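You operate a simulated robot arm through the tools that you are given. There is no shell and no other tool. Be economical: measure what you need, move in short steps, check, and stop when the job is done.

The job below is to be done with a simulated two-armed robot. You get a single attempt, and the scene is never put back.

TASK
Load the counter top's bottle pack on the cage's top shelf, tighten the strap, roll the cage in, brake it.
Fine: load first; strap handle in its buckle and blue cage lever down before it rolls; the gate stays latched; the other packs stay. Set down upright: bottle pack.

The check looks at the end state, three seconds after you hand in, the way a careful person would. Anything else that was tipped, shoved, dropped, spilled or broken makes it a failure.

THE ROBOT
Two 7-joint arms with two-finger parallel grippers on one trunk, on a base that drives. Base frame: it is fixed to the floor where the robot stands at the start and does not move with it; the origin is under the middle of the robot, x ahead of it, y to its left, z up. Readings come in mm, rad, newtons and seconds.
The left shoulder is at the start at [50, 161, 1198], the right one opposite. With the tool pointing down near the work surface each hand reaches from about 100 to 400 mm from the robot's upright axis, wherever it stands, measured 20 degrees to its own side. Places, roughly: blue cage lever [100, -600, 1300]; cage brake [100, -1100, 1300]; gate latch [200, -700, 1000]; orange strap handle [200, -1100, 1200]; roll cage [500, -900, 600]; top shelf of the roll cage [500, -900, 1100]. Payload 3.43 kg a hand.
The tool frame of a hand sits at the grasp point between the pads (the TCP): z along the fingers, y along the line on which they close. The tips reach 30 mm beyond it. The gripper opens to 94 mm. The fingers are 28 mm wide and 10 mm thick; the gripper's body (50 by 96 mm) begins 55 mm behind the TCP.
Orientation is that of the tool frame in the base frame, as a unit quaternion [x, y, z, w]. With the fingers straight down and closing along the base's y, the tool's x points along the base's -x, its y along +y and its z along -z.

THE INTERFACE
- The arms move only by the tool play_rows. It takes "left_increments", "right_increments" or both (then of equal length, played together; a hand with none holds still); each is a list of rows, each a list of 3 entries, a list of its own where there are three numbers: the finger opening in mm, from 0 to 94, then the shift along the tool's x, y, z in mm, then the turn, a rotation vector about the tool's x, y, z in rad. In form: [[hand, [x, y, z], [wx, wy, wz]], ...]. A call has 1 to 10 rows; each row is the pose to reach, as a shift and turn from the pose commanded when the call began, along the tool's axes at that moment. A row lasts 0.2 s, in which the tool goes at most 50 mm and 0.15 rad; a call with a longer step from one row to the next is refused whole, and so is a gripper value outside its range. Where a pose cannot be reached the arm comes as near as it can. A force on the tool above 60 N (or 10 N above the force at the start of the call, whichever is more), or a blocked arm, ends the call early, and 0.2 s more pass. Each finger travels about 45 mm/s and halts on what it meets, pressing with about 23 N; the grip force reading is that of the motor and also rises with nothing between the fingers. The clock runs only during rows and for 0.2 s after the last one: add rows that repeat a pose to give the fingers time. It gives the time, the measured TCP pose, the force on the tool (base axes), the opening and the grip force at its end, in the units of the frame above (readings bear some noise), with the torque about the TCP (base axes, N m) and any sound that the robot's microphone picked up.
- Cameras (640 x 400 px; columns grow to the right, rows downward): "scene" is now at [98.5, -70.8, 1351]; the picture's right is [-0.76, -0.65, 0.00], its down [-0.17, 0.20, -0.96] and it looks along [0.63, -0.73, -0.27] (base axes); focal length 214 px, centre (320, 200). "left" rides on the left gripper at [76, -14, -103] in its tool frame; the picture's right is [0.18, 0.98, 0.00], its down [-0.75, 0.14, -0.64] and it looks along [-0.63, 0.12, 0.77] (tool axes); focal length 243 px, centre (320, 200). "right" rides on the right gripper at [76, 14, -103] in its tool frame; the picture's right is [-0.18, 0.98, 0.00], its down [-0.75, -0.14, -0.64] and it looks along [-0.63, -0.12, 0.77] (tool axes); focal length 243 px, centre (320, 200).
- camera(camera): a new picture of that camera. It takes no simulated time.
- lift_body(by): slides the trunk up (or, below 0, down) by that many mm; the arms and the scene camera ride with it, the base frame stays. It gives what a move gives, with no picture.
- base_move(legs): drives the robot by 1 to 6 legs, each [ahead, left, turn to the left] in mm, mm and rad, along the robot's own axes; the way and the turn of a leg run together, so that a leg with both is an arc; at most 1500 mm and 3.142 rad a leg. The arms and the cameras ride along, it lands a little off, and it stops where it bumps. It gives what a move gives.
- head_to(pan, tilt): turns the head with the scene camera to pan (to the left, within 1.396 rad either way) and tilt (down, from -0.506 to 1.204), counted from straight ahead of the robot. It gives what a move gives.
- pixel_to_xyz(camera, pixels): there is no depth. For up to 12 entries [column, row, z] of the newest picture of that camera ("zoom" is the newest enlarged one), the place [x, y] in the base frame at which the ray of that pixel passes the height z, good to about 2 mm. It takes no simulated time.
- zoom(camera, box): a new picture of the part [left, top, right, bottom] of that camera's present view, enlarged. It takes no simulated time.
- close_job(): hands the job in; it is judged then, once.

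Go step by step. Measure first, check grasps and placings, and put right what went wrong. The budget is 80 turns and 70 pictures, counting those below and the enlarged ones. Unless the task says otherwise, let go and move clear before handing in.

The tools are called after "Emit:" by a JSON object that holds its "api" and its "payload". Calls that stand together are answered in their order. play_rows: Moves the arms, as the interface text tells. Its arguments: {"type":"object","properties":{"left_increments":{"type":"array","items":{"type":"array"}},"right_increments":{"type":"array","items":{"type":"array"}}},"required":[]} The other tools are called the same way: lift_body (by) slides the trunk up or down; base_move (legs) drives the base; head_to (pan, tilt) turns the head that bears the scene camera; camera (camera) takes a picture; pixel_to_xyz (camera, pixels) gives the place at which the rays of pixels pass given heights; zoom (camera, box) takes an enlarged picture of a part of a camera's view; close_job () hands the job in.

At the start:

```text
time: 0.0
left_ee_pos: [407.6, -40.1, 1149.6]
left_tcp_rot: [0.0, 1.0, 0.0, 0.0]
left_contact_force: [0.3, -0.4, -0.2]
left_wrist_torque: [-0.02, 0.0, -0.04]
left_finger_gap: 93.9
left_finger_force: 0.1
right_ee_pos: [265.1, -406.1, 1000.0]
right_tcp_rot: [0.0, 1.0, 0.0, 0.0]
right_contact_force: [-0.7, -0.7, 0.4]
right_wrist_torque: [-0.01, 0.0, -0.03]
right_finger_gap: 93.9
right_finger_force: 0.1
trunk travel left (down, up): [-225.0, 42.0]
robot x, y, heading: [-1.6, 1.5, 0.001]
head pan, tilt: [-0.857, 0.269]
```

scene: 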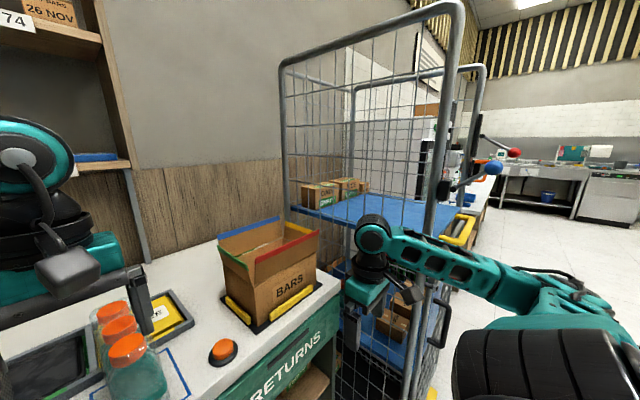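
right: 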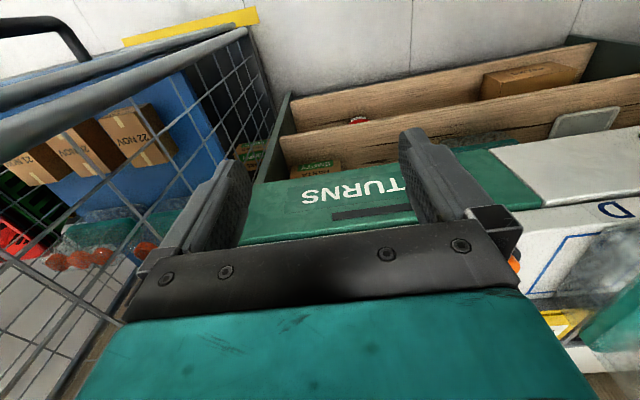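
left: 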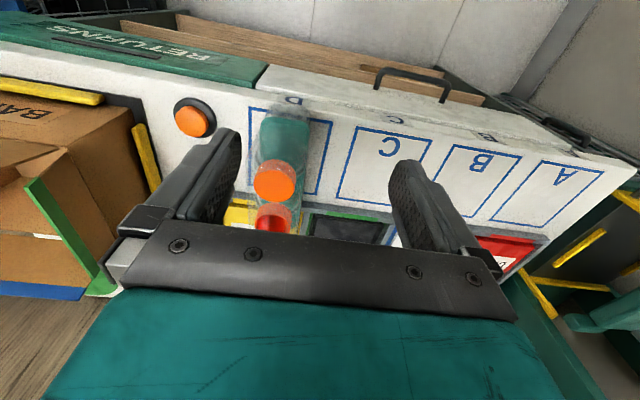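

The scene picture shows the orange-capped bottles at about (125,345) on the counter, and the cage behind with blue shelf at (370,210). I'll look around to measure.

Emit:
{"api": "head_to", "payload": {"pan": -0.3, "tilt": 0.7}}

Emit:
{"api": "camera", "payload": {"camera": "scene"}}

Emit:
{"api": "head_to", "payload": {"pan": -1.35, "tilt": 0.3}}

Emit:
{"api": "camera", "payload": {"camera": "scene"}}

```text
time: 1.0
left_ee_pos: [408.1, -39.4, 1149.9]
left_tcp_rot: [-0.001, 1.0, 0.0, 0.0]
left_contact_force: [0.6, 0.2, 0.7]
left_wrist_torque: [0.0, 0.0, 0.01]
left_finger_gap: 94.0
left_finger_force: 0.0
right_ee_pos: [263.4, -405.6, 999.5]
right_tcp_rot: [0.0, 1.0, -0.001, 0.0]
right_contact_force: [-0.7, 0.3, -0.5]
right_wrist_torque: [0.01, 0.0, -0.01]
right_finger_gap: 93.8
right_finger_force: 0.1
trunk travel left (down, up): [-225.0, 42.0]
robot x, y, heading: [-0.8, 0.9, 0.003]
head pan, tilt: [-0.3, 0.7]
```

```text
66 pictures are left
```

scene: 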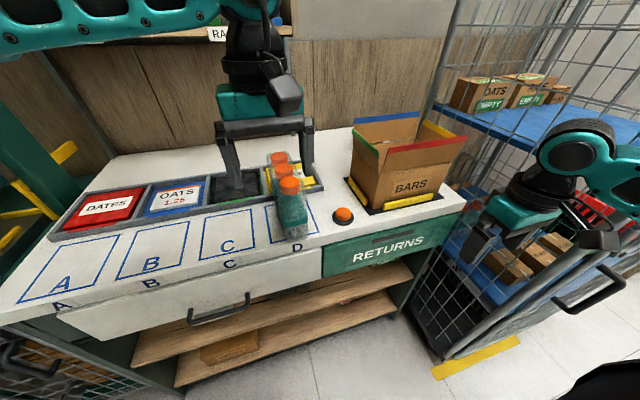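

```text
time: 2.3
left_ee_pos: [406.8, -39.9, 1150.3]
left_tcp_rot: [0.0, 1.0, -0.001, 0.0]
left_contact_force: [0.5, -0.2, 0.1]
left_wrist_torque: [0.0, 0.03, 0.01]
left_finger_gap: 94.1
left_finger_force: 0.0
right_ee_pos: [265.3, -404.8, 1000.0]
right_tcp_rot: [0.0, 1.0, 0.0, 0.0]
right_contact_force: [-0.4, 0.1, -1.0]
right_wrist_torque: [0.01, 0.0, -0.01]
right_finger_gap: 94.0
right_finger_force: 0.0
trunk travel left (down, up): [-225.0, 42.0]
robot x, y, heading: [0.2, -1.3, 0.001]
head pan, tilt: [-1.349, 0.3]
```

```text
65 pictures are left
```

scene: 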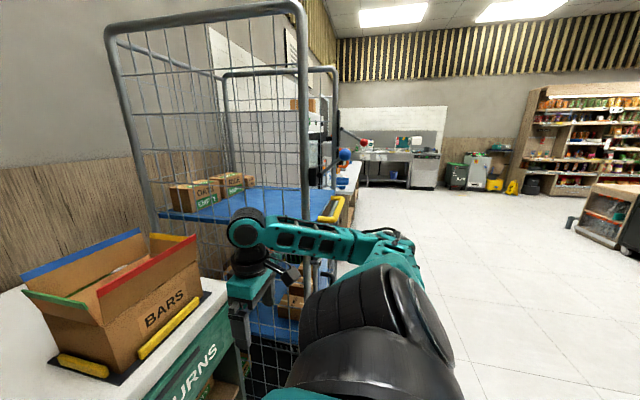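

The first look shows the three-bottle pack at caps (280,158)-(289,185), in slot D. I triangulate heights using the scene and left cameras.

Emit:
{"api": "head_to", "payload": {"pan": -0.3, "tilt": 0.7}}

Emit:
{"api": "zoom", "payload": {"camera": "scene", "box": [200, 120, 360, 260]}}

Emit:
{"api": "zoom", "payload": {"camera": "left", "box": [160, 60, 400, 260]}}

Emit:
{"api": "pixel_to_xyz", "payload": {"camera": "left", "pixels": [[195, 118, 460], [195, 118, 700], [195, 118, 900], [274, 182, 700], [274, 182, 900], [274, 182, 1000]]}}

```text
time: 3.6
left_ee_pos: [407.7, -40.7, 1150.2]
left_tcp_rot: [0.0, 1.0, 0.0, 0.001]
left_contact_force: [-0.2, -0.5, 0.6]
left_wrist_torque: [0.01, -0.02, 0.02]
left_finger_gap: 94.0
left_finger_force: 0.0
right_ee_pos: [264.9, -405.4, 999.7]
right_tcp_rot: [0.0, 1.0, 0.001, 0.0]
right_contact_force: [1.0, -0.2, -0.1]
right_wrist_torque: [0.0, 0.02, -0.02]
right_finger_gap: 94.0
right_finger_force: 0.1
trunk travel left (down, up): [-225.0, 42.0]
robot x, y, heading: [-0.9, 3.1, 0.005]
head pan, tilt: [-0.3, 0.7]
```

```text
2.86 times, centred on (280, 190) of scene
```

zoom: 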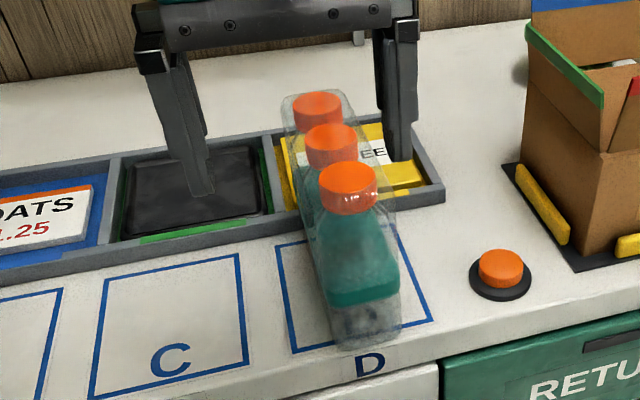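

```text
2.00 times, centred on (280, 160) of left
```

zoom: 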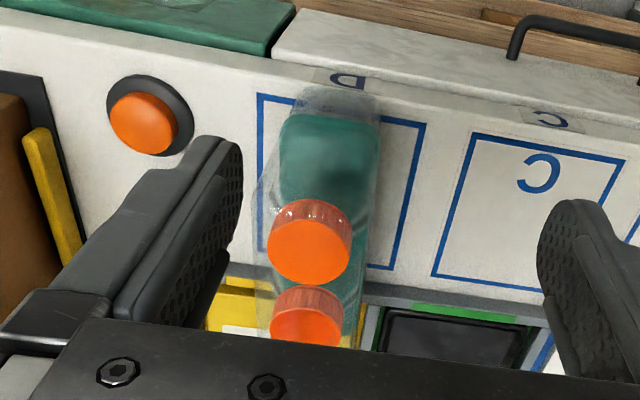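

```text
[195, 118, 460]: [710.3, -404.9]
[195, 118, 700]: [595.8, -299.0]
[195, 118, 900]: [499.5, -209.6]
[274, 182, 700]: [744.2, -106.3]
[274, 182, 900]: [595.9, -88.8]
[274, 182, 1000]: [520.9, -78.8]
```

Now the same points from the scene camera.

Emit:
{"api": "camera", "payload": {"camera": "scene"}}

Emit:
{"api": "pixel_to_xyz", "payload": {"camera": "scene", "pixels": [[343, 213, 700], [343, 213, 900], [343, 213, 1000], [287, 183, 900], [287, 183, 1000], [287, 183, 1050], [279, 157, 1000]]}}

```text
62 pictures are left
```

scene: 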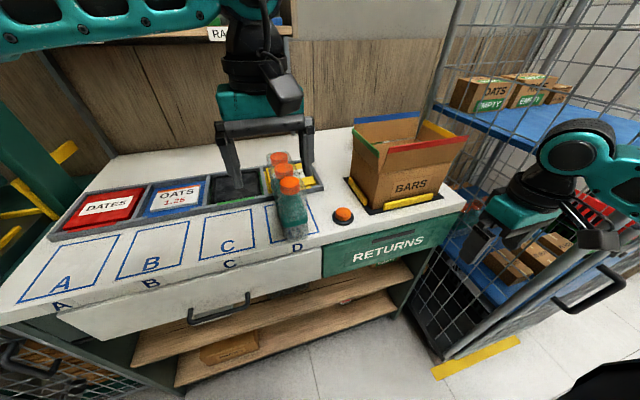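

```text
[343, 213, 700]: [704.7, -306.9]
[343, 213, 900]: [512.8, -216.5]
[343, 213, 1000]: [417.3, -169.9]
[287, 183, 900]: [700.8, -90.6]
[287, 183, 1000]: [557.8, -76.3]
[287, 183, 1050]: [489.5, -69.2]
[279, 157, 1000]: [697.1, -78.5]
```

Counter top is ≈ z 910 and the front cap top ≈ [478,-71,1057]. Before grasping I'll back away and drive right to study the cage from the front.

Emit:
{"api": "base_move", "payload": {"legs": [[-450, 0, 0], [0, -850, 0]]}}

Emit:
{"api": "head_to", "payload": {"pan": 0.0, "tilt": 0.3}}

Emit:
{"api": "camera", "payload": {"camera": "scene"}}

```text
time: 10.4
left_ee_pos: [-39.0, -897.6, 1150.1]
left_tcp_rot: [0.003, 1.0, 0.0, -0.001]
left_contact_force: [-0.2, -0.4, -0.2]
left_wrist_torque: [0.01, 0.02, 0.0]
left_finger_gap: 94.0
left_finger_force: 0.0
right_ee_pos: [-186.8, -1261.7, 1000.6]
right_tcp_rot: [0.003, 1.0, 0.0, 0.001]
right_contact_force: [0.4, 0.4, 0.2]
right_wrist_torque: [0.0, 0.01, 0.01]
right_finger_gap: 94.0
right_finger_force: 0.1
trunk travel left (down, up): [-225.0, 42.0]
robot x, y, heading: [-446.3, -855.0, -0.01]
head pan, tilt: [-0.3, 0.7]
```

```text
time: 11.3
left_ee_pos: [-39.4, -897.2, 1151.8]
left_tcp_rot: [0.005, 1.0, 0.0, 0.0]
left_contact_force: [-0.4, 0.5, 0.0]
left_wrist_torque: [0.03, -0.01, 0.02]
left_finger_gap: 94.1
left_finger_force: 0.1
right_ee_pos: [-185.8, -1261.9, 1000.1]
right_tcp_rot: [0.004, 1.0, -0.001, 0.0]
right_contact_force: [-0.7, 0.4, 0.1]
right_wrist_torque: [-0.02, 0.0, -0.03]
right_finger_gap: 94.2
right_finger_force: 0.0
trunk travel left (down, up): [-225.0, 42.0]
robot x, y, heading: [-449.5, -850.4, -0.014]
head pan, tilt: [0.0, 0.3]
```

```text
61 pictures are left
```

scene: 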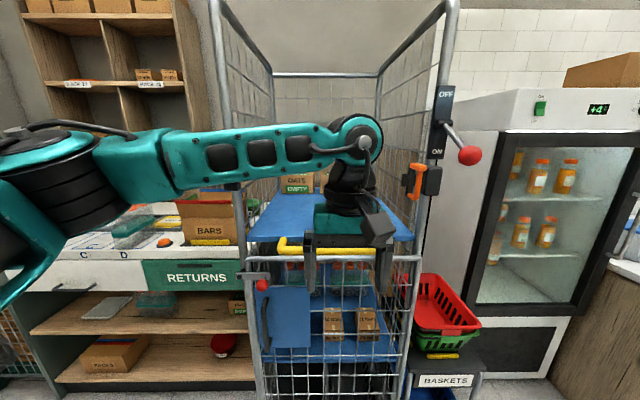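

The cage faces us: red brake ball at (468,155), orange strap handle at (415,182), gate latch red at (262,285). The left arm hides the rest, so I move it left and take zooms.

Emit:
{"api": "play_rows", "payload": {"left_increments": [[94, [10, 45, 0], [0, 0, 0]], [94, [20, 90, 0], [0, 0, 0]], [94, [30, 135, 0], [0, 0, 0]], [94, [40, 180, 0], [0, 0, 0]], [94, [50, 225, 0], [0, 0, 0]], [94, [60, 270, 0], [0, 0, 0]], [94, [70, 300, 0], [0, 0, 0]]]}}

Emit:
{"api": "base_move", "payload": {"legs": [[0, -100, 0]]}}

Emit:
{"api": "camera", "payload": {"camera": "scene"}}

Emit:
{"api": "zoom", "payload": {"camera": "scene", "box": [340, 50, 500, 210]}}

Emit:
{"api": "zoom", "payload": {"camera": "scene", "box": [160, 80, 400, 280]}}

```text
time: 12.9
left_ee_pos: [-108.0, -596.8, 1149.8]
left_tcp_rot: [0.004, 1.0, 0.0, 0.001]
left_contact_force: [-0.5, -0.7, -0.3]
left_wrist_torque: [0.02, 0.0, -0.02]
left_finger_gap: 94.0
left_finger_force: 0.1
right_ee_pos: [-185.7, -1262.4, 1000.1]
right_tcp_rot: [0.004, 1.0, 0.0, 0.0]
right_contact_force: [0.2, -0.3, 0.0]
right_wrist_torque: [-0.01, -0.01, -0.02]
right_finger_gap: 93.9
right_finger_force: 0.1
trunk travel left (down, up): [-225.0, 42.0]
robot x, y, heading: [-450.9, -858.7, -0.006]
head pan, tilt: [0.0, 0.3]
```

```text
time: 14.0
left_ee_pos: [-107.8, -696.3, 1149.9]
left_tcp_rot: [0.004, 1.0, 0.001, 0.0]
left_contact_force: [1.0, 0.2, 0.2]
left_wrist_torque: [0.03, -0.02, 0.03]
left_finger_gap: 94.0
left_finger_force: 0.0
right_ee_pos: [-188.1, -1361.5, 999.0]
right_tcp_rot: [0.005, 1.0, 0.001, 0.0]
right_contact_force: [0.3, -1.4, 0.0]
right_wrist_torque: [-0.02, -0.03, 0.0]
right_finger_gap: 94.1
right_finger_force: 0.0
trunk travel left (down, up): [-225.0, 42.0]
robot x, y, heading: [-448.7, -950.0, -0.006]
head pan, tilt: [0.0, 0.3]
```

```text
60 pictures are left
```

scene: 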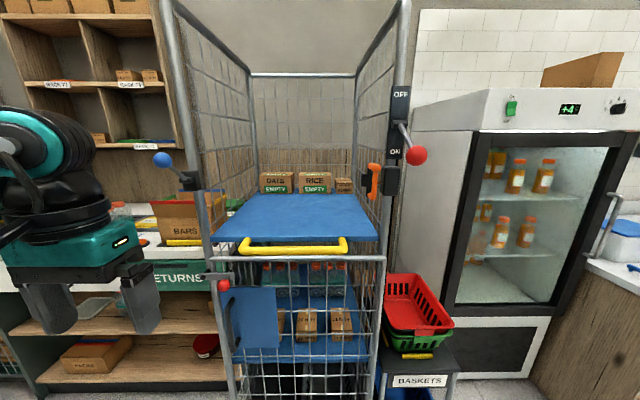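

```text
2.50 times, centred on (420, 130) of scene
```

zoom: 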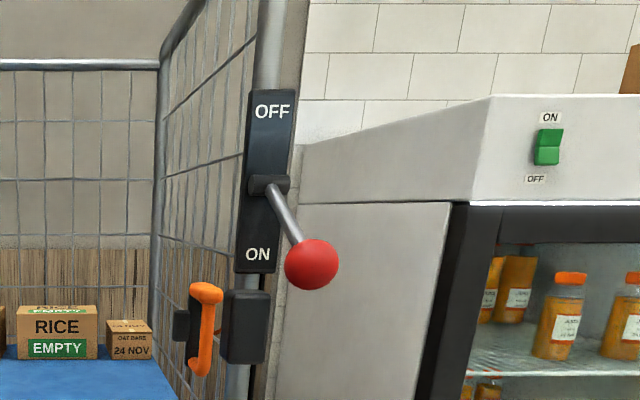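

```text
2.00 times, centred on (280, 180) of scene
```

zoom: 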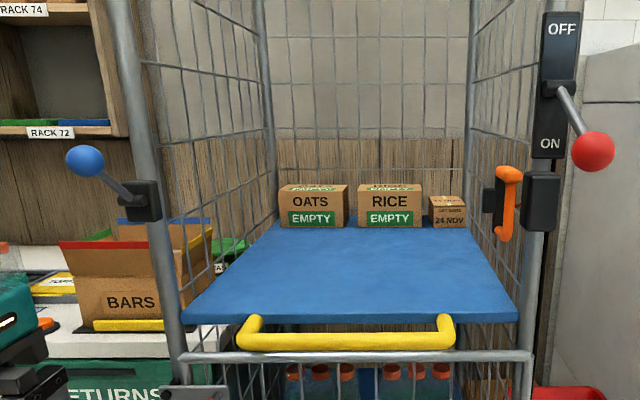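

Blue lever ball at (162,159) is up, red ball at (416,155), strap handle (374,180), buckle (389,181). I get rays now, then lower the trunk 200 mm for a baseline and repeat.

Emit:
{"api": "pixel_to_xyz", "payload": {"camera": "scene", "pixels": [[162, 159, 1250], [190, 180, 1250], [416, 155.6, 1250], [399, 124, 1350], [375, 166, 1250], [373, 197, 1200], [389, 181, 1200], [295, 250, 1000], [211, 240, 1000], [378, 239, 1000], [258, 192, 1000], [224, 285, 900]]}}

Emit:
{"api": "lift_body", "payload": {"by": -200}}

Emit:
{"api": "camera", "payload": {"camera": "scene"}}

Emit:
{"api": "zoom", "payload": {"camera": "scene", "box": [320, 20, 480, 120]}}

Emit:
{"api": "zoom", "payload": {"camera": "scene", "box": [140, 60, 400, 222]}}

```text
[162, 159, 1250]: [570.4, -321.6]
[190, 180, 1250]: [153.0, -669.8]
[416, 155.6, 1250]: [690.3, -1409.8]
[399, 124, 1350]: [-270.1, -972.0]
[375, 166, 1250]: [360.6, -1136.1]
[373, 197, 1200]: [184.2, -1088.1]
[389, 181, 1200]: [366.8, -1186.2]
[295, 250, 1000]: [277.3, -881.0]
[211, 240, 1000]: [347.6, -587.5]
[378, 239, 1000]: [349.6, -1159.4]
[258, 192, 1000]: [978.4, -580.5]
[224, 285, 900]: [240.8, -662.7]
```

```text
time: 16.2
left_ee_pos: [-108.5, -694.8, 949.1]
left_tcp_rot: [0.004, 1.0, 0.001, 0.0]
left_contact_force: [-0.3, 0.4, 0.4]
left_wrist_torque: [0.0, 0.04, 0.0]
left_finger_gap: 94.1
left_finger_force: 0.0
right_ee_pos: [-188.8, -1359.5, 799.8]
right_tcp_rot: [0.005, 1.0, 0.0, -0.001]
right_contact_force: [0.3, -0.4, 0.5]
right_wrist_torque: [0.0, 0.0, 0.01]
right_finger_gap: 93.7
right_finger_force: 0.0
trunk travel left (down, up): [-25.0, 242.0]
robot x, y, heading: [-452.4, -951.8, -0.008]
head pan, tilt: [0.0, 0.3]
```

```text
57 pictures are left
```

scene: 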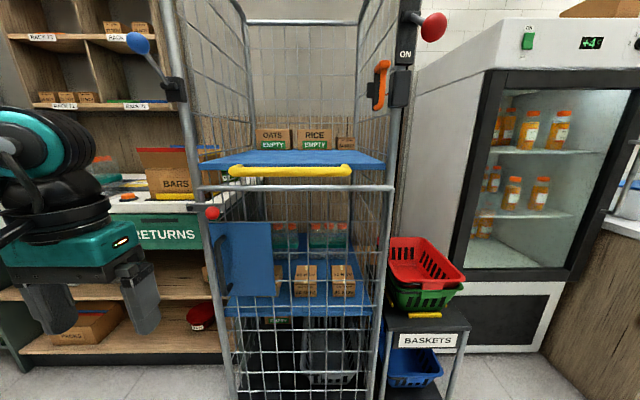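

```text
4.00 times, centred on (400, 70) of scene
```

zoom: 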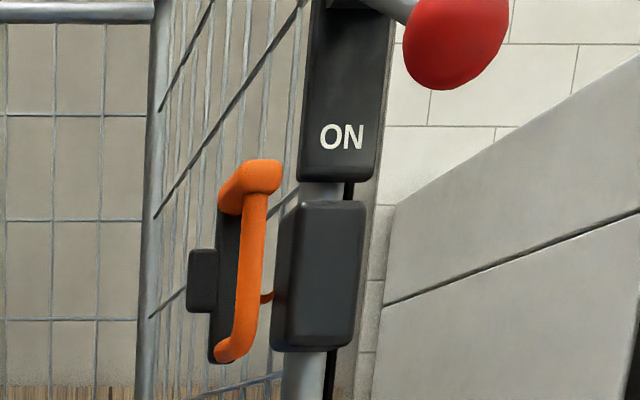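

```text
2.46 times, centred on (270, 141) of scene
```

zoom: 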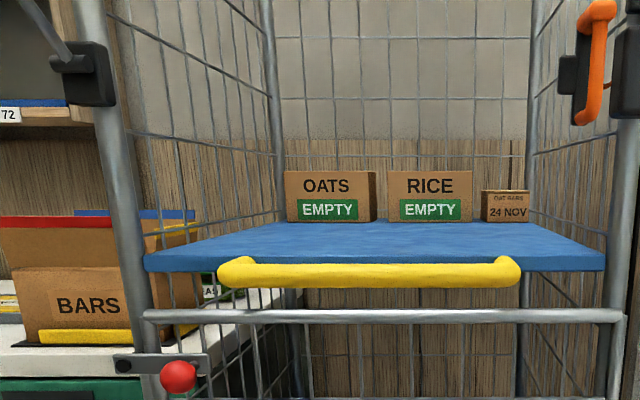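

Triangulated: blue ball ≈[127,-637,1297] (pivot [218,-627,1234]), red ball ≈[93,-1131,1307] at the "ON" label level, strap handle ≈[169..192,-1080,1197..1277], buckle ≈[190,-1118,1237], shelf top z≈1077 with front edge x≈210, y −660…−1111. Now back to the counter for the pack with the left hand.

Emit:
{"api": "lift_body", "payload": {"by": 230}}

Emit:
{"api": "base_move", "payload": {"legs": [[0, 870, 0], [450, 0, 0]]}}

Emit:
{"api": "head_to", "payload": {"pan": 0.0, "tilt": 0.6}}

Emit:
{"api": "camera", "payload": {"camera": "scene"}}

Emit:
{"api": "camera", "payload": {"camera": "left"}}

```text
time: 18.6
left_ee_pos: [-109.1, -694.4, 1179.5]
left_tcp_rot: [0.004, 1.0, 0.0, 0.0]
left_contact_force: [-0.7, 0.0, -0.7]
left_wrist_torque: [-0.02, -0.02, -0.03]
left_finger_gap: 93.8
left_finger_force: 0.0
right_ee_pos: [-188.9, -1361.7, 1030.7]
right_tcp_rot: [0.004, 1.0, 0.0, 0.0]
right_contact_force: [1.0, -0.2, 0.1]
right_wrist_torque: [-0.02, -0.02, 0.07]
right_finger_gap: 93.9
right_finger_force: 0.1
trunk travel left (down, up): [-255.0, 12.0]
robot x, y, heading: [-448.8, -953.7, -0.009]
head pan, tilt: [0.0, 0.3]
```

```text
time: 25.5
left_ee_pos: [357.7, 161.5, 1180.4]
left_tcp_rot: [0.011, 1.0, 0.0, 0.0]
left_contact_force: [1.2, 0.6, 0.3]
left_wrist_torque: [0.0, 0.05, 0.02]
left_finger_gap: 94.1
left_finger_force: 0.1
right_ee_pos: [268.6, -501.5, 1030.2]
right_tcp_rot: [0.012, 1.0, -0.001, 0.0]
right_contact_force: [0.7, -0.6, 0.4]
right_wrist_torque: [-0.02, 0.0, 0.03]
right_finger_gap: 94.1
right_finger_force: 0.0
trunk travel left (down, up): [-255.0, 12.0]
robot x, y, heading: [8.6, -91.1, -0.024]
head pan, tilt: [0.0, 0.3]
```

```text
time: 26.3
left_ee_pos: [357.2, 161.8, 1180.3]
left_tcp_rot: [0.011, 1.0, 0.001, 0.0]
left_contact_force: [-0.3, -0.1, 0.0]
left_wrist_torque: [-0.02, 0.01, 0.0]
left_finger_gap: 94.1
left_finger_force: 0.1
right_ee_pos: [266.9, -502.6, 1030.5]
right_tcp_rot: [0.011, 1.0, 0.001, -0.001]
right_contact_force: [1.1, 0.5, -0.4]
right_wrist_torque: [0.01, 0.0, -0.01]
right_finger_gap: 93.9
right_finger_force: 0.1
trunk travel left (down, up): [-255.0, 12.0]
robot x, y, heading: [11.8, -93.9, -0.029]
head pan, tilt: [0.0, 0.6]
```

```text
54 pictures are left
```

scene: 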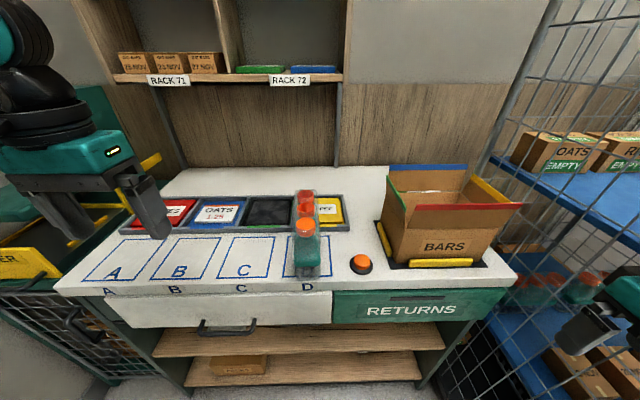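

```text
53 pictures are left
```

left: 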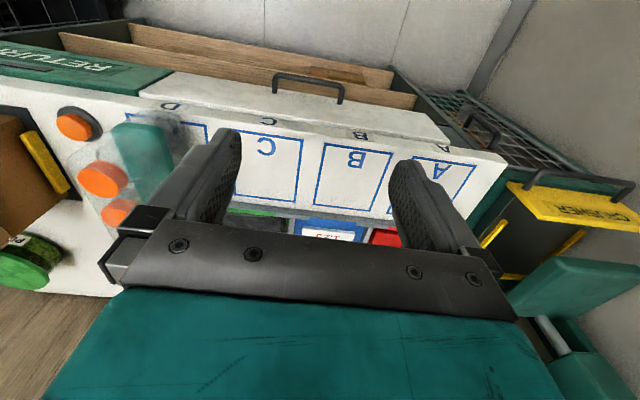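

The pack is seen at caps (306,196)-(305,229) in scene. I zoom on both views and get rays.

Emit:
{"api": "zoom", "payload": {"camera": "left", "box": [60, 90, 220, 250]}}

Emit:
{"api": "zoom", "payload": {"camera": "scene", "box": [250, 170, 370, 290]}}

Emit:
{"api": "pixel_to_xyz", "payload": {"camera": "scene", "pixels": [[361, 264, 910], [306, 278, 910], [305, 272, 910], [292, 277, 910], [321, 277, 910], [306, 246, 910], [305, 225, 1057], [306, 205, 1057], [305, 193, 1057]]}}

Emit:
{"api": "pixel_to_xyz", "payload": {"camera": "left", "pixels": [[103, 180, 1057], [103, 180, 1040], [120, 213, 1057], [74, 128, 910], [74, 128, 930]]}}

```text
2.50 times, centred on (140, 170) of left
```

zoom: 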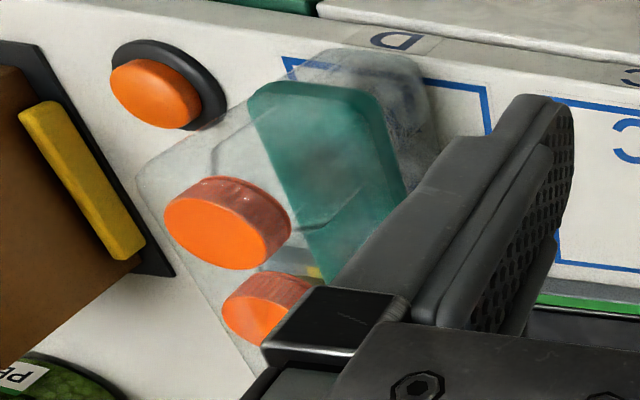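

```text
3.33 times, centred on (310, 230) of scene
```

zoom: 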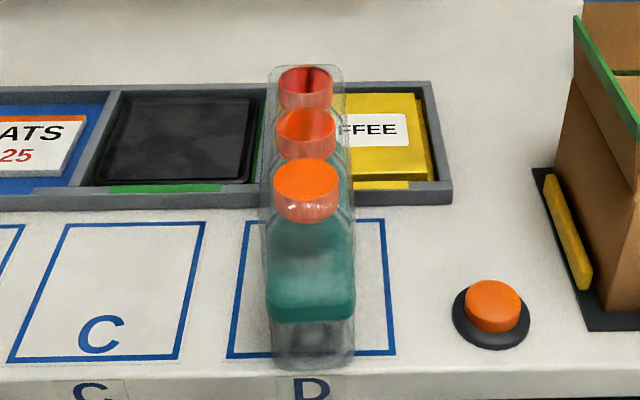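

```text
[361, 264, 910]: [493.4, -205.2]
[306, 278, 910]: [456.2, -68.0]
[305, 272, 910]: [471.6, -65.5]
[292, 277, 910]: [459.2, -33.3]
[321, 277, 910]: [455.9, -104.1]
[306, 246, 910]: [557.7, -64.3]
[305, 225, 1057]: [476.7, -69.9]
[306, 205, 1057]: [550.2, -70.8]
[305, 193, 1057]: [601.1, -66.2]
```

```text
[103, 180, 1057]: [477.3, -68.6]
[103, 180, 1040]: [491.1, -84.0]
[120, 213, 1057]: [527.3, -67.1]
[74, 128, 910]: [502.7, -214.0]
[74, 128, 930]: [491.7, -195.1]
```

Both cameras agree: cap 1 at [477,-69,1057], caps 2, 3 at x≈540, 601; pack about 71 mm wide in y (−104…−33). I bring the left hand over its middle.

Emit:
{"api": "play_rows", "payload": {"left_increments": [[94, [-27, -32, 0], [0, 0, -0.022]], [94, [-54, -65, 0], [0, 0, -0.022]], [94, [-81, -97, 0], [0, 0, -0.022]], [94, [-108, -130, 0], [0, 0, -0.022]], [94, [-135, -162, 0], [0, 0, -0.022]], [94, [-162, -195, 0], [0, 0, -0.022]], [94, [-189, -227, 0], [0, 0, -0.022]], [94, [-189, -227, 0], [0, 0, -0.022]]]}}

Emit:
{"api": "camera", "payload": {"camera": "left"}}

Emit:
{"api": "pixel_to_xyz", "payload": {"camera": "left", "pixels": [[320, 200, 1057]]}}

```text
time: 28.1
left_ee_pos: [541.5, -71.1, 1180.1]
left_tcp_rot: [0.0, 1.0, -0.001, 0.001]
left_contact_force: [-0.1, 0.2, 0.4]
left_wrist_torque: [-0.01, 0.0, 0.0]
left_finger_gap: 94.0
left_finger_force: 0.0
right_ee_pos: [267.5, -501.3, 1030.8]
right_tcp_rot: [0.011, 1.0, 0.0, 0.0]
right_contact_force: [0.4, 0.8, 0.0]
right_wrist_torque: [-0.02, 0.0, 0.01]
right_finger_gap: 94.0
right_finger_force: 0.1
trunk travel left (down, up): [-255.0, 12.0]
robot x, y, heading: [15.8, -89.0, -0.025]
head pan, tilt: [0.0, 0.6]
```

```text
50 pictures are left
```

left: 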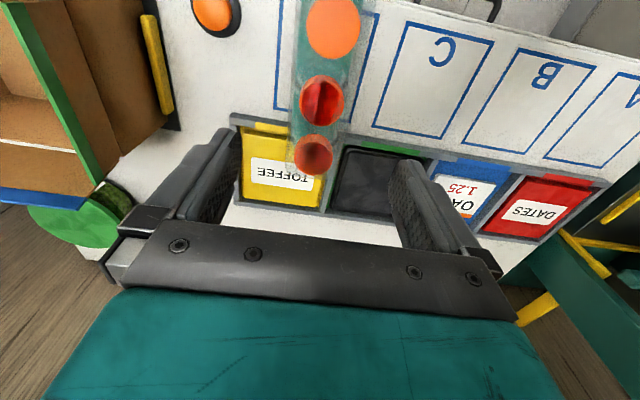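

```text
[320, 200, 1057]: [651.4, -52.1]
```

Checking cap positions in this closer view before descending.

Emit:
{"api": "pixel_to_xyz", "payload": {"camera": "left", "pixels": [[332, 25, 1057], [321, 100, 1057], [314, 156, 1057]]}}

Emit:
{"api": "play_rows", "payload": {"left_increments": [[94, [0, 1, 40], [0, 0, 0]], [94, [0, 1, 80], [0, 0, 0]], [94, [0, 1, 95], [0, 0, 0]]]}}

Emit:
{"api": "zoom", "payload": {"camera": "left", "box": [180, 0, 460, 250]}}

Emit:
{"api": "zoom", "payload": {"camera": "scene", "box": [250, 170, 370, 290]}}

```text
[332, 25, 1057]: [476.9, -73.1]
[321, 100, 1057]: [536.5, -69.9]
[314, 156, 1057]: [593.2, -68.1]
```

```text
time: 28.9
left_ee_pos: [540.5, -70.1, 1085.1]
left_tcp_rot: [0.001, 1.0, 0.0, 0.0]
left_contact_force: [1.1, 0.0, 0.0]
left_wrist_torque: [-0.02, 0.01, -0.04]
left_finger_gap: 94.0
left_finger_force: 0.1
right_ee_pos: [268.1, -501.6, 1030.1]
right_tcp_rot: [0.011, 1.0, 0.0, -0.001]
right_contact_force: [-0.4, 0.5, -1.1]
right_wrist_torque: [0.02, -0.01, -0.01]
right_finger_gap: 94.0
right_finger_force: 0.0
trunk travel left (down, up): [-255.0, 12.0]
robot x, y, heading: [11.3, -95.6, -0.024]
head pan, tilt: [0.0, 0.6]
```

```text
1.60 times, centred on (320, 125) of left
```

zoom: 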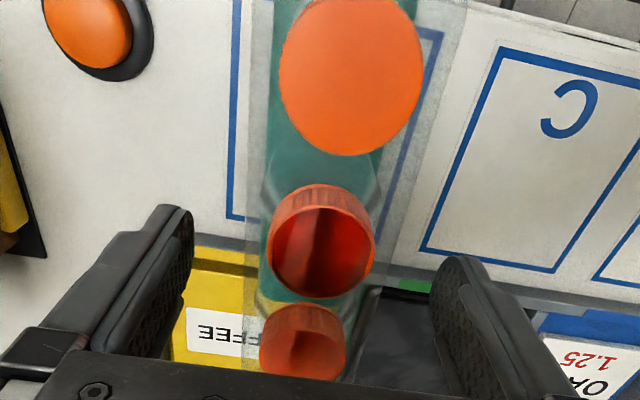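

```text
3.33 times, centred on (310, 230) of scene
```

zoom: 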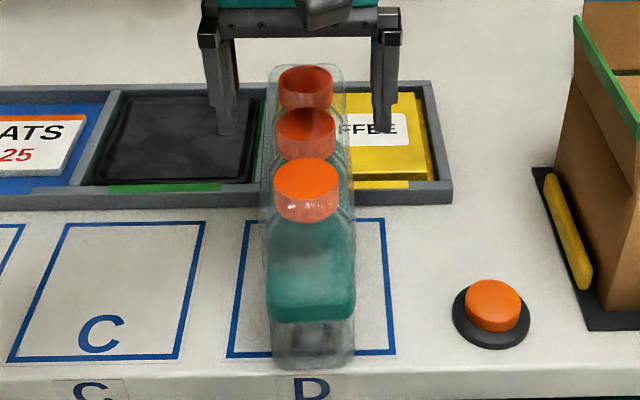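

Fingers straddle the pack symmetrically. I descend to z≈1012 and close.

Emit:
{"api": "play_rows", "payload": {"left_increments": [[94, [4, 0, 30], [0, 0, 0]], [94, [4, 0, 60], [0, 0, 0]], [94, [4, 0, 72], [0, 0, 0]], [94, [4, 0, 72], [0, 0, 0]], [60, [4, 0, 72], [0, 0, 0]], [50, [4, 0, 72], [0, 0, 0]], [50, [4, 0, 72], [0, 0, 0]], [50, [4, 0, 72], [0, 0, 0]], [50, [4, 0, 72], [0, 0, 0]]]}}

Emit:
{"api": "zoom", "payload": {"camera": "scene", "box": [250, 170, 370, 290]}}

```text
time: 30.9
left_ee_pos: [538.1, -68.8, 1012.8]
left_tcp_rot: [0.001, 1.0, 0.001, 0.0]
left_contact_force: [0.4, -0.5, -0.3]
left_wrist_torque: [0.02, 0.0, -0.01]
left_finger_gap: 64.1
left_finger_force: 23.1
right_ee_pos: [267.5, -501.9, 1029.6]
right_tcp_rot: [0.011, 1.0, 0.0, 0.0]
right_contact_force: [0.0, -0.3, -0.1]
right_wrist_torque: [0.0, -0.01, -0.04]
right_finger_gap: 94.2
right_finger_force: 0.0
trunk travel left (down, up): [-255.0, 12.0]
robot x, y, heading: [17.0, -89.6, -0.027]
head pan, tilt: [0.0, 0.6]
```

```text
3.33 times, centred on (310, 230) of scene
```

zoom: 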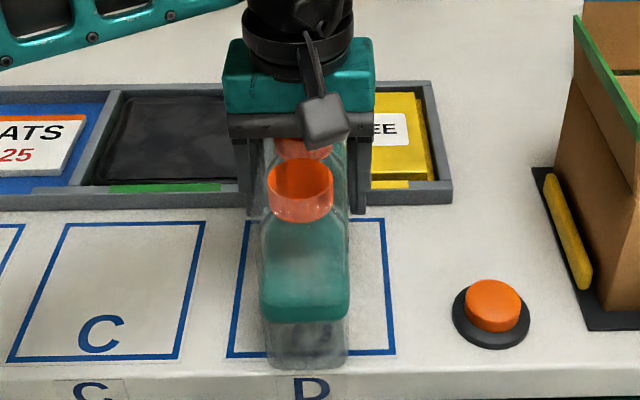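

The grip stopped at 64 mm with 23 N, so the pack is held. I lift it slowly.

Emit:
{"api": "play_rows", "payload": {"left_increments": [[50, [0, 0, -15], [0, 0, 0]], [50, [0, 0, -40], [0, 0, 0]], [50, [0, 0, -80], [0, 0, 0]], [50, [0, 0, -120], [0, 0, 0]], [50, [0, 0, -160], [0, 0, 0]], [50, [0, 0, -200], [0, 0, 0]], [50, [0, 0, -235], [0, 0, 0]], [50, [0, 0, -235], [0, 0, 0]]]}}

Emit:
{"api": "camera", "payload": {"camera": "scene"}}

```text
time: 32.7
left_ee_pos: [536.4, -68.8, 1247.2]
left_tcp_rot: [0.001, 1.0, -0.001, -0.001]
left_contact_force: [0.4, 0.9, -1.1]
left_wrist_torque: [0.0, -0.01, 0.01]
left_finger_gap: 63.9
left_finger_force: 23.2
right_ee_pos: [268.0, -501.4, 1029.7]
right_tcp_rot: [0.011, 1.0, 0.0, 0.0]
right_contact_force: [0.2, -0.1, 0.5]
right_wrist_torque: [0.01, 0.02, 0.01]
right_finger_gap: 93.9
right_finger_force: 0.0
trunk travel left (down, up): [-255.0, 12.0]
robot x, y, heading: [14.1, -90.2, -0.023]
head pan, tilt: [0.0, 0.6]
```

```text
46 pictures are left
```

scene: 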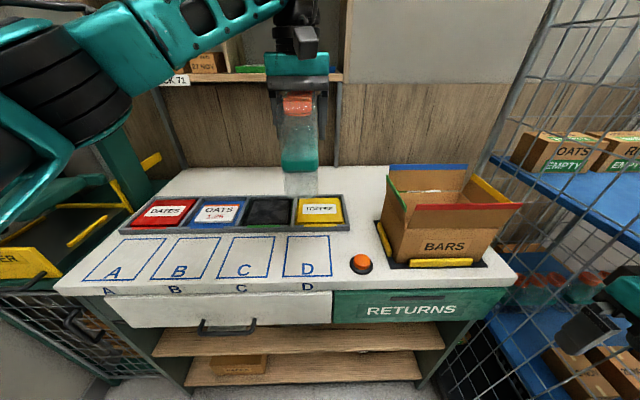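

The pack is lifted and upright. I retract both arms toward the robot, then back off and drive to the cage front.

Emit:
{"api": "play_rows", "payload": {"left_increments": [[50, [30, 0, 0], [0, 0, 0]], [50, [60, 0, 0], [0, 0, 0]], [50, [90, 0, 0], [0, 0, 0]], [50, [120, 0, 0], [0, 0, 0]], [50, [120, 0, 0], [0, 0, 0]]], "right_increments": [[94, [0, 40, 0], [0, 0, 0]], [94, [0, 80, 0], [0, 0, 0]], [94, [0, 115, 0], [0, 0, 0]], [94, [0, 150, 0], [0, 0, 0]], [94, [0, 150, 0], [0, 0, 0]]]}}

Emit:
{"api": "base_move", "payload": {"legs": [[-500, 0, 0.025], [0, -810, 0]]}}

Emit:
{"api": "camera", "payload": {"camera": "scene"}}

```text
time: 33.7
left_ee_pos: [418.6, -74.2, 1251.1]
left_tcp_rot: [0.005, 1.0, 0.003, 0.005]
left_contact_force: [0.3, 0.5, -1.5]
left_wrist_torque: [0.0, 0.01, 0.0]
left_finger_gap: 63.8
left_finger_force: 23.5
right_ee_pos: [259.0, -341.9, 1018.4]
right_tcp_rot: [0.097, 0.985, 0.145, -0.004]
right_contact_force: [-0.2, -0.8, -0.4]
right_wrist_torque: [0.0, 0.03, 0.01]
right_finger_gap: 93.9
right_finger_force: 0.1
right hand out of reach, approached as far as the arm can: row 4
trunk travel left (down, up): [-255.0, 12.0]
robot x, y, heading: [9.3, -89.7, -0.035]
head pan, tilt: [0.0, 0.6]
stopped in row 4 (right hand): the arm was blocked; the commanded pose is now the measured one
```

```text
time: 40.5
left_ee_pos: [-90.4, -854.5, 1247.7]
left_tcp_rot: [0.005, 1.0, 0.0, 0.0]
left_contact_force: [0.0, 0.6, -0.8]
left_wrist_torque: [0.03, -0.01, 0.04]
left_finger_gap: 64.0
left_finger_force: 22.8
right_ee_pos: [-248.5, -1124.0, 1020.1]
right_tcp_rot: [0.093, 0.986, 0.136, -0.004]
right_contact_force: [0.2, -0.5, 0.0]
right_wrist_torque: [0.03, 0.0, 0.01]
right_finger_gap: 93.8
right_finger_force: 0.2
trunk travel left (down, up): [-255.0, 12.0]
robot x, y, heading: [-502.4, -871.3, -0.03]
head pan, tilt: [0.0, 0.6]
```

```text
45 pictures are left
```

scene: 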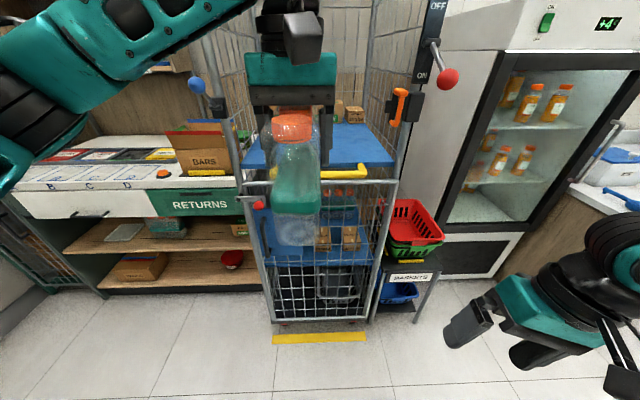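

Pack is held (64 mm gap). I shift right so the left arm passes inside the left post, square up, and come ahead partway, then check.

Emit:
{"api": "base_move", "payload": {"legs": [[0, -115, 0.03], [190, 0, 0]]}}

Emit:
{"api": "head_to", "payload": {"pan": 0.2, "tilt": 0.25}}

Emit:
{"api": "camera", "payload": {"camera": "scene"}}

```text
time: 42.9
left_ee_pos: [102.6, -956.3, 1248.3]
left_tcp_rot: [-0.009, 1.0, 0.0, 0.0]
left_contact_force: [1.2, 0.4, -0.3]
left_wrist_torque: [-0.02, 0.04, -0.01]
left_finger_gap: 64.0
left_finger_force: 22.7
right_ee_pos: [-48.2, -1229.3, 1019.2]
right_tcp_rot: [0.078, 0.988, 0.137, -0.007]
right_contact_force: [-0.9, 0.5, -0.2]
right_wrist_torque: [-0.01, 0.01, 0.0]
right_finger_gap: 94.1
right_finger_force: 0.0
trunk travel left (down, up): [-255.0, 12.0]
robot x, y, heading: [-310.9, -985.8, -0.005]
head pan, tilt: [0.0, 0.6]
```

```text
time: 43.7
left_ee_pos: [102.7, -955.3, 1248.3]
left_tcp_rot: [-0.01, 1.0, 0.0, 0.0]
left_contact_force: [-0.1, -0.7, -0.9]
left_wrist_torque: [-0.01, -0.01, -0.01]
left_finger_gap: 64.0
left_finger_force: 23.2
right_ee_pos: [-48.8, -1228.9, 1020.3]
right_tcp_rot: [0.078, 0.987, 0.137, -0.006]
right_contact_force: [0.1, -0.2, 0.1]
right_wrist_torque: [-0.01, -0.03, 0.01]
right_finger_gap: 94.0
right_finger_force: 0.1
trunk travel left (down, up): [-255.0, 12.0]
robot x, y, heading: [-305.9, -983.5, 0.0]
head pan, tilt: [0.201, 0.25]
```

```text
44 pictures are left
```

scene: 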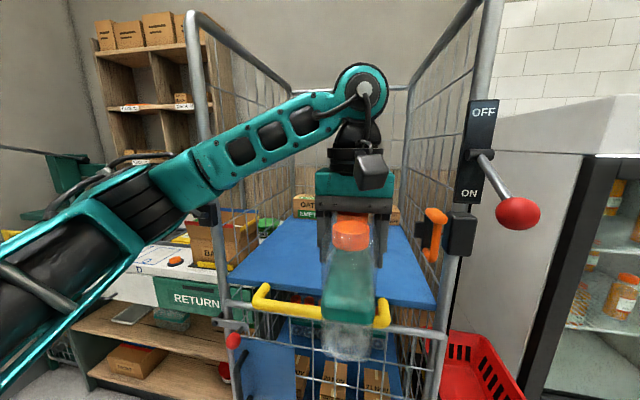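

The elbow is close to the blue lever here (hidden near px (171,195)). I back off, shift the hand left relative to the robot, move the robot right, and re-approach with the left arm fully between the posts.

Emit:
{"api": "base_move", "payload": {"legs": [[-130, 0, 0]]}}

Emit:
{"api": "play_rows", "payload": {"left_increments": [[50, [0, 35, 0], [0, 0, 0.005]], [50, [0, 70, 0], [0, 0, 0.009]], [50, [0, 105, 0], [0, 0, 0.009]], [50, [0, 140, 0], [0, 0, 0.009]], [50, [0, 150, 0], [0, 0, 0.009]]]}}

Emit:
{"api": "base_move", "payload": {"legs": [[0, -125, 0]]}}

Emit:
{"api": "camera", "payload": {"camera": "scene"}}

```text
time: 45.0
left_ee_pos: [-27.2, -955.4, 1247.9]
left_tcp_rot: [-0.009, 1.0, 0.001, 0.001]
left_contact_force: [-0.3, 0.2, -1.1]
left_wrist_torque: [-0.01, -0.02, 0.0]
left_finger_gap: 63.9
left_finger_force: 23.2
right_ee_pos: [-179.4, -1228.5, 1020.9]
right_tcp_rot: [0.078, 0.988, 0.136, -0.006]
right_contact_force: [-1.1, 0.1, 0.3]
right_wrist_torque: [0.0, -0.04, 0.0]
right_finger_gap: 94.1
right_finger_force: 0.0
trunk travel left (down, up): [-255.0, 12.0]
robot x, y, heading: [-442.7, -985.2, -0.002]
head pan, tilt: [0.201, 0.25]
```

```text
time: 46.2
left_ee_pos: [-29.6, -804.2, 1247.3]
left_tcp_rot: [-0.004, 1.0, -0.001, 0.0]
left_contact_force: [0.4, -0.2, -1.2]
left_wrist_torque: [-0.01, -0.03, -0.01]
left_finger_gap: 64.0
left_finger_force: 22.7
right_ee_pos: [-177.5, -1227.7, 1020.2]
right_tcp_rot: [0.078, 0.988, 0.137, -0.006]
right_contact_force: [-0.6, 0.0, 0.1]
right_wrist_torque: [0.0, 0.02, -0.01]
right_finger_gap: 94.0
right_finger_force: 0.0
trunk travel left (down, up): [-255.0, 12.0]
robot x, y, heading: [-442.0, -985.0, -0.0]
head pan, tilt: [0.201, 0.25]
```

```text
time: 47.5
left_ee_pos: [-29.1, -929.4, 1247.6]
left_tcp_rot: [-0.004, 1.0, 0.0, 0.0]
left_contact_force: [-0.3, -0.1, -1.5]
left_wrist_torque: [0.02, 0.01, -0.05]
left_finger_gap: 64.0
left_finger_force: 22.9
right_ee_pos: [-178.0, -1352.5, 1020.4]
right_tcp_rot: [0.079, 0.988, 0.136, -0.006]
right_contact_force: [-0.1, 1.1, 0.6]
right_wrist_torque: [0.02, 0.01, 0.03]
right_finger_gap: 94.0
right_finger_force: 0.1
trunk travel left (down, up): [-255.0, 12.0]
robot x, y, heading: [-435.9, -1107.3, -0.004]
head pan, tilt: [0.201, 0.25]
```

```text
43 pictures are left
```

scene: 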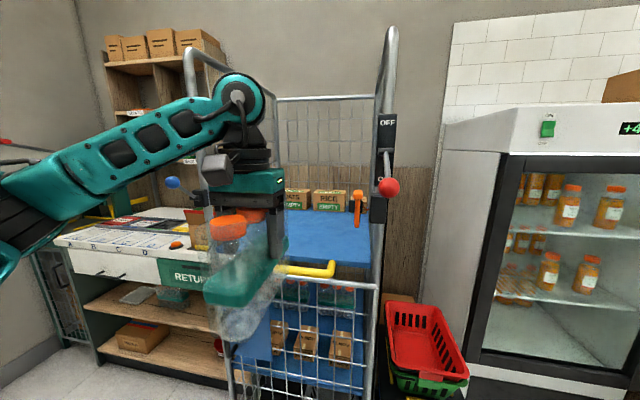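

Blue ball (172,182) and left post are well clear of the forearm now. I drive ahead 190 mm.

Emit:
{"api": "base_move", "payload": {"legs": [[190, 0, 0]]}}

Emit:
{"api": "play_rows", "payload": {"left_increments": [[50, [-40, 0, 0], [0, 0, 0]], [50, [-80, 0, 0], [0, 0, 0]], [50, [-110, 0, 0], [0, 0, 0]], [50, [-110, 0, 0], [0, 0, 0]]]}}

Emit:
{"api": "head_to", "payload": {"pan": 0.35, "tilt": 0.35}}

Emit:
{"api": "camera", "payload": {"camera": "scene"}}

```text
time: 49.0
left_ee_pos: [161.5, -929.0, 1247.1]
left_tcp_rot: [-0.004, 1.0, 0.0, -0.001]
left_contact_force: [-0.2, 0.2, -1.4]
left_wrist_torque: [-0.01, 0.04, -0.02]
left_finger_gap: 63.9
left_finger_force: 23.1
right_ee_pos: [13.1, -1353.3, 1019.8]
right_tcp_rot: [0.079, 0.988, 0.136, -0.007]
right_contact_force: [0.3, 0.3, 0.7]
right_wrist_torque: [0.01, 0.0, 0.02]
right_finger_gap: 94.0
right_finger_force: 0.1
trunk travel left (down, up): [-255.0, 12.0]
robot x, y, heading: [-250.5, -1107.6, -0.003]
head pan, tilt: [0.201, 0.25]
```

```text
time: 50.0
left_ee_pos: [269.5, -927.9, 1247.1]
left_tcp_rot: [-0.004, 1.0, -0.001, 0.001]
left_contact_force: [-0.3, -0.2, -0.5]
left_wrist_torque: [0.03, 0.04, -0.05]
left_finger_gap: 63.8
left_finger_force: 22.5
right_ee_pos: [11.0, -1352.0, 1020.1]
right_tcp_rot: [0.079, 0.987, 0.137, -0.006]
right_contact_force: [-0.3, 0.3, -0.5]
right_wrist_torque: [0.0, -0.03, -0.05]
right_finger_gap: 94.2
right_finger_force: 0.1
trunk travel left (down, up): [-255.0, 12.0]
robot x, y, heading: [-249.9, -1104.1, -0.001]
head pan, tilt: [0.201, 0.25]
```

```text
time: 50.7
left_ee_pos: [269.5, -927.4, 1247.4]
left_tcp_rot: [-0.004, 1.0, -0.001, 0.0]
left_contact_force: [0.8, 0.4, -1.6]
left_wrist_torque: [0.01, 0.01, 0.0]
left_finger_gap: 64.0
left_finger_force: 23.1
right_ee_pos: [12.6, -1354.5, 1020.6]
right_tcp_rot: [0.079, 0.988, 0.136, -0.006]
right_contact_force: [-0.3, 0.4, 0.2]
right_wrist_torque: [0.0, -0.03, -0.01]
right_finger_gap: 94.0
right_finger_force: 0.1
trunk travel left (down, up): [-255.0, 12.0]
robot x, y, heading: [-250.8, -1113.2, -0.005]
head pan, tilt: [0.351, 0.351]
```

```text
42 pictures are left
```

scene: 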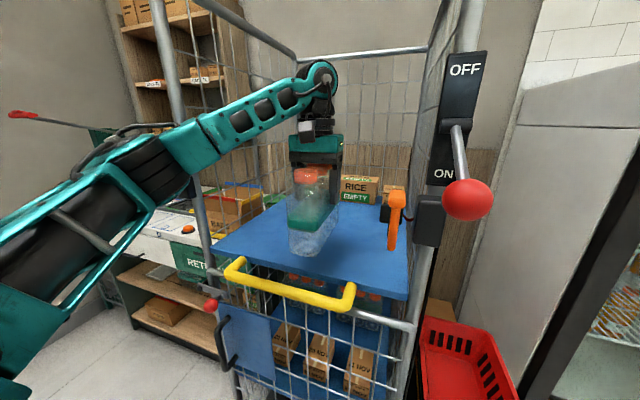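

Pack is above the shelf region, upright. The elbow near (165,175) hides the blue lever, so I zoom there to judge clearance.

Emit:
{"api": "zoom", "payload": {"camera": "scene", "box": [90, 100, 250, 240]}}

```text
2.86 times, centred on (170, 170) of scene
```

zoom: 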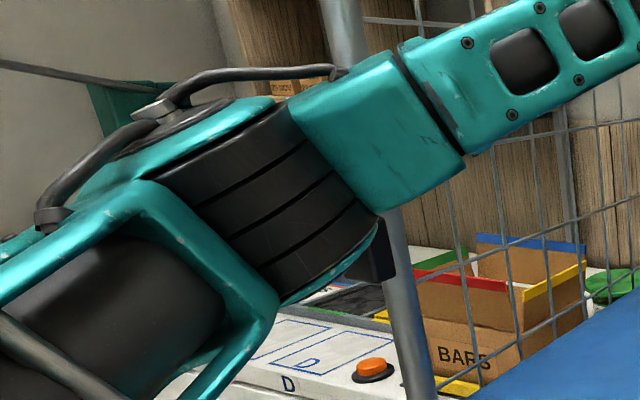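

The lever block at zoom (380,255) is just behind the elbow; too tight. I turn the robot 0.2 rad left while stepping right, which draws the elbow back and keeps the hand about in place.

Emit:
{"api": "base_move", "payload": {"legs": [[0, -55, 0.1], [0, -60, 0.1]]}}

Emit:
{"api": "camera", "payload": {"camera": "scene"}}

```text
time: 52.2
left_ee_pos: [233.3, -941.9, 1247.6]
left_tcp_rot: [-0.106, 0.994, 0.001, 0.0]
left_contact_force: [-0.3, 0.1, 0.7]
left_wrist_torque: [0.1, -0.13, 0.04]
left_finger_gap: 59.7
left_finger_force: 23.5
right_ee_pos: [66.0, -1408.0, 1020.2]
right_tcp_rot: [-0.02, 0.99, 0.136, -0.019]
right_contact_force: [-0.6, 0.1, -1.4]
right_wrist_torque: [0.0, 0.03, 0.01]
right_finger_gap: 94.2
right_finger_force: 0.1
trunk travel left (down, up): [-255.0, 12.0]
robot x, y, heading: [-240.7, -1220.9, 0.194]
head pan, tilt: [0.351, 0.351]
```

```text
40 pictures are left
```

scene: 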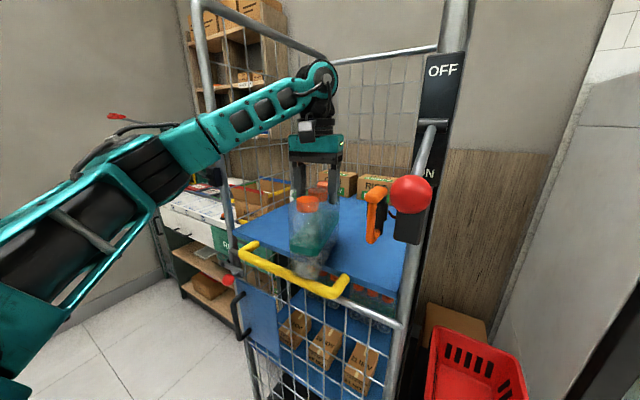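

The gap fell from 64 to 59.7 mm and there is wrist torque; the pack may have shifted or touched. I zoom at once.

Emit:
{"api": "zoom", "payload": {"camera": "scene", "box": [230, 110, 390, 300]}}

Emit:
{"api": "camera", "payload": {"camera": "left"}}

```text
2.11 times, centred on (310, 205) of scene
```

zoom: 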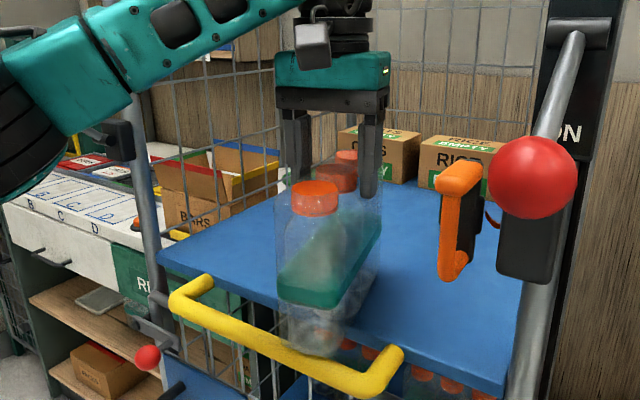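

```text
38 pictures are left
```

left: 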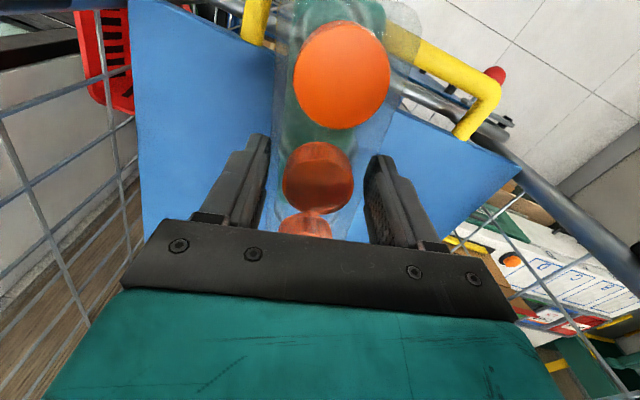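

I triangulate the caps from both views.

Emit:
{"api": "pixel_to_xyz", "payload": {"camera": "left", "pixels": [[342, 75, 1290], [342, 75, 1240], [342, 75, 1200], [318, 180, 1290], [318, 180, 1240], [318, 180, 1200]]}}

Emit:
{"api": "pixel_to_xyz", "payload": {"camera": "scene", "pixels": [[307.6, 199, 1290], [307.6, 199, 1240], [307.6, 199, 1200], [317, 190, 1290], [317, 190, 1240], [317, 190, 1200]]}}

```text
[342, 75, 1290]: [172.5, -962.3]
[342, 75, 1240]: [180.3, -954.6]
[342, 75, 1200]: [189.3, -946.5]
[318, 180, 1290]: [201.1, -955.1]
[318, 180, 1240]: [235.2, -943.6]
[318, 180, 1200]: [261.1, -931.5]
```

```text
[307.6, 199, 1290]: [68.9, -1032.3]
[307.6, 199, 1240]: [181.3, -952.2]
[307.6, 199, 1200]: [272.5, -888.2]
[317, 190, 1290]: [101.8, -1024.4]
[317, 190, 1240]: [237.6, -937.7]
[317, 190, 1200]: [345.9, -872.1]
```

Cap tops are level at z≈1240, so the pack slid down ~50 mm in the grip and seems to be resting on the shelf front (bottom ≈1093). I lower gently to confirm contact.

Emit:
{"api": "play_rows", "payload": {"left_increments": [[50, [0, 0, 3], [0, 0, 0]], [50, [0, 0, 6], [0, 0, 0]], [50, [0, 0, 9], [0, 0, 0]], [50, [0, 0, 12], [0, 0, 0]], [50, [0, 0, 12], [0, 0, 0]]]}}

Emit:
{"api": "zoom", "payload": {"camera": "scene", "box": [230, 110, 390, 300]}}

```text
time: 53.4
left_ee_pos: [230.7, -940.3, 1244.9]
left_tcp_rot: [-0.106, 0.994, -0.002, 0.01]
left_contact_force: [6.9, 12.5, 55.8]
left_wrist_torque: [0.47, 0.47, -0.14]
left_finger_gap: 59.7
left_finger_force: 23.2
right_ee_pos: [63.9, -1409.3, 1021.1]
right_tcp_rot: [-0.022, 0.99, 0.135, -0.018]
right_contact_force: [0.4, -0.4, -0.3]
right_wrist_torque: [0.02, 0.02, -0.02]
right_finger_gap: 93.9
right_finger_force: 0.0
trunk travel left (down, up): [-255.0, 12.0]
robot x, y, heading: [-239.3, -1221.2, 0.203]
head pan, tilt: [0.351, 0.351]
```

```text
2.11 times, centred on (310, 205) of scene
```

zoom: 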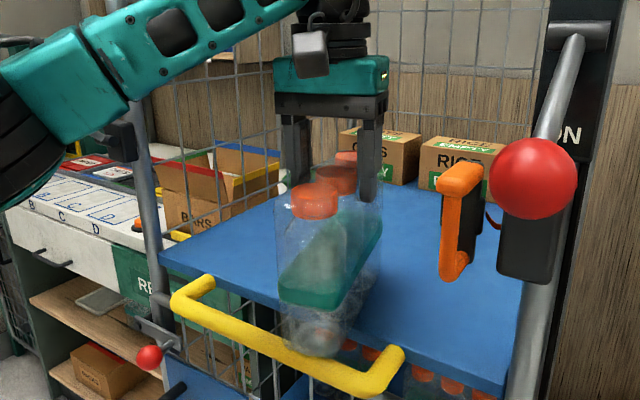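

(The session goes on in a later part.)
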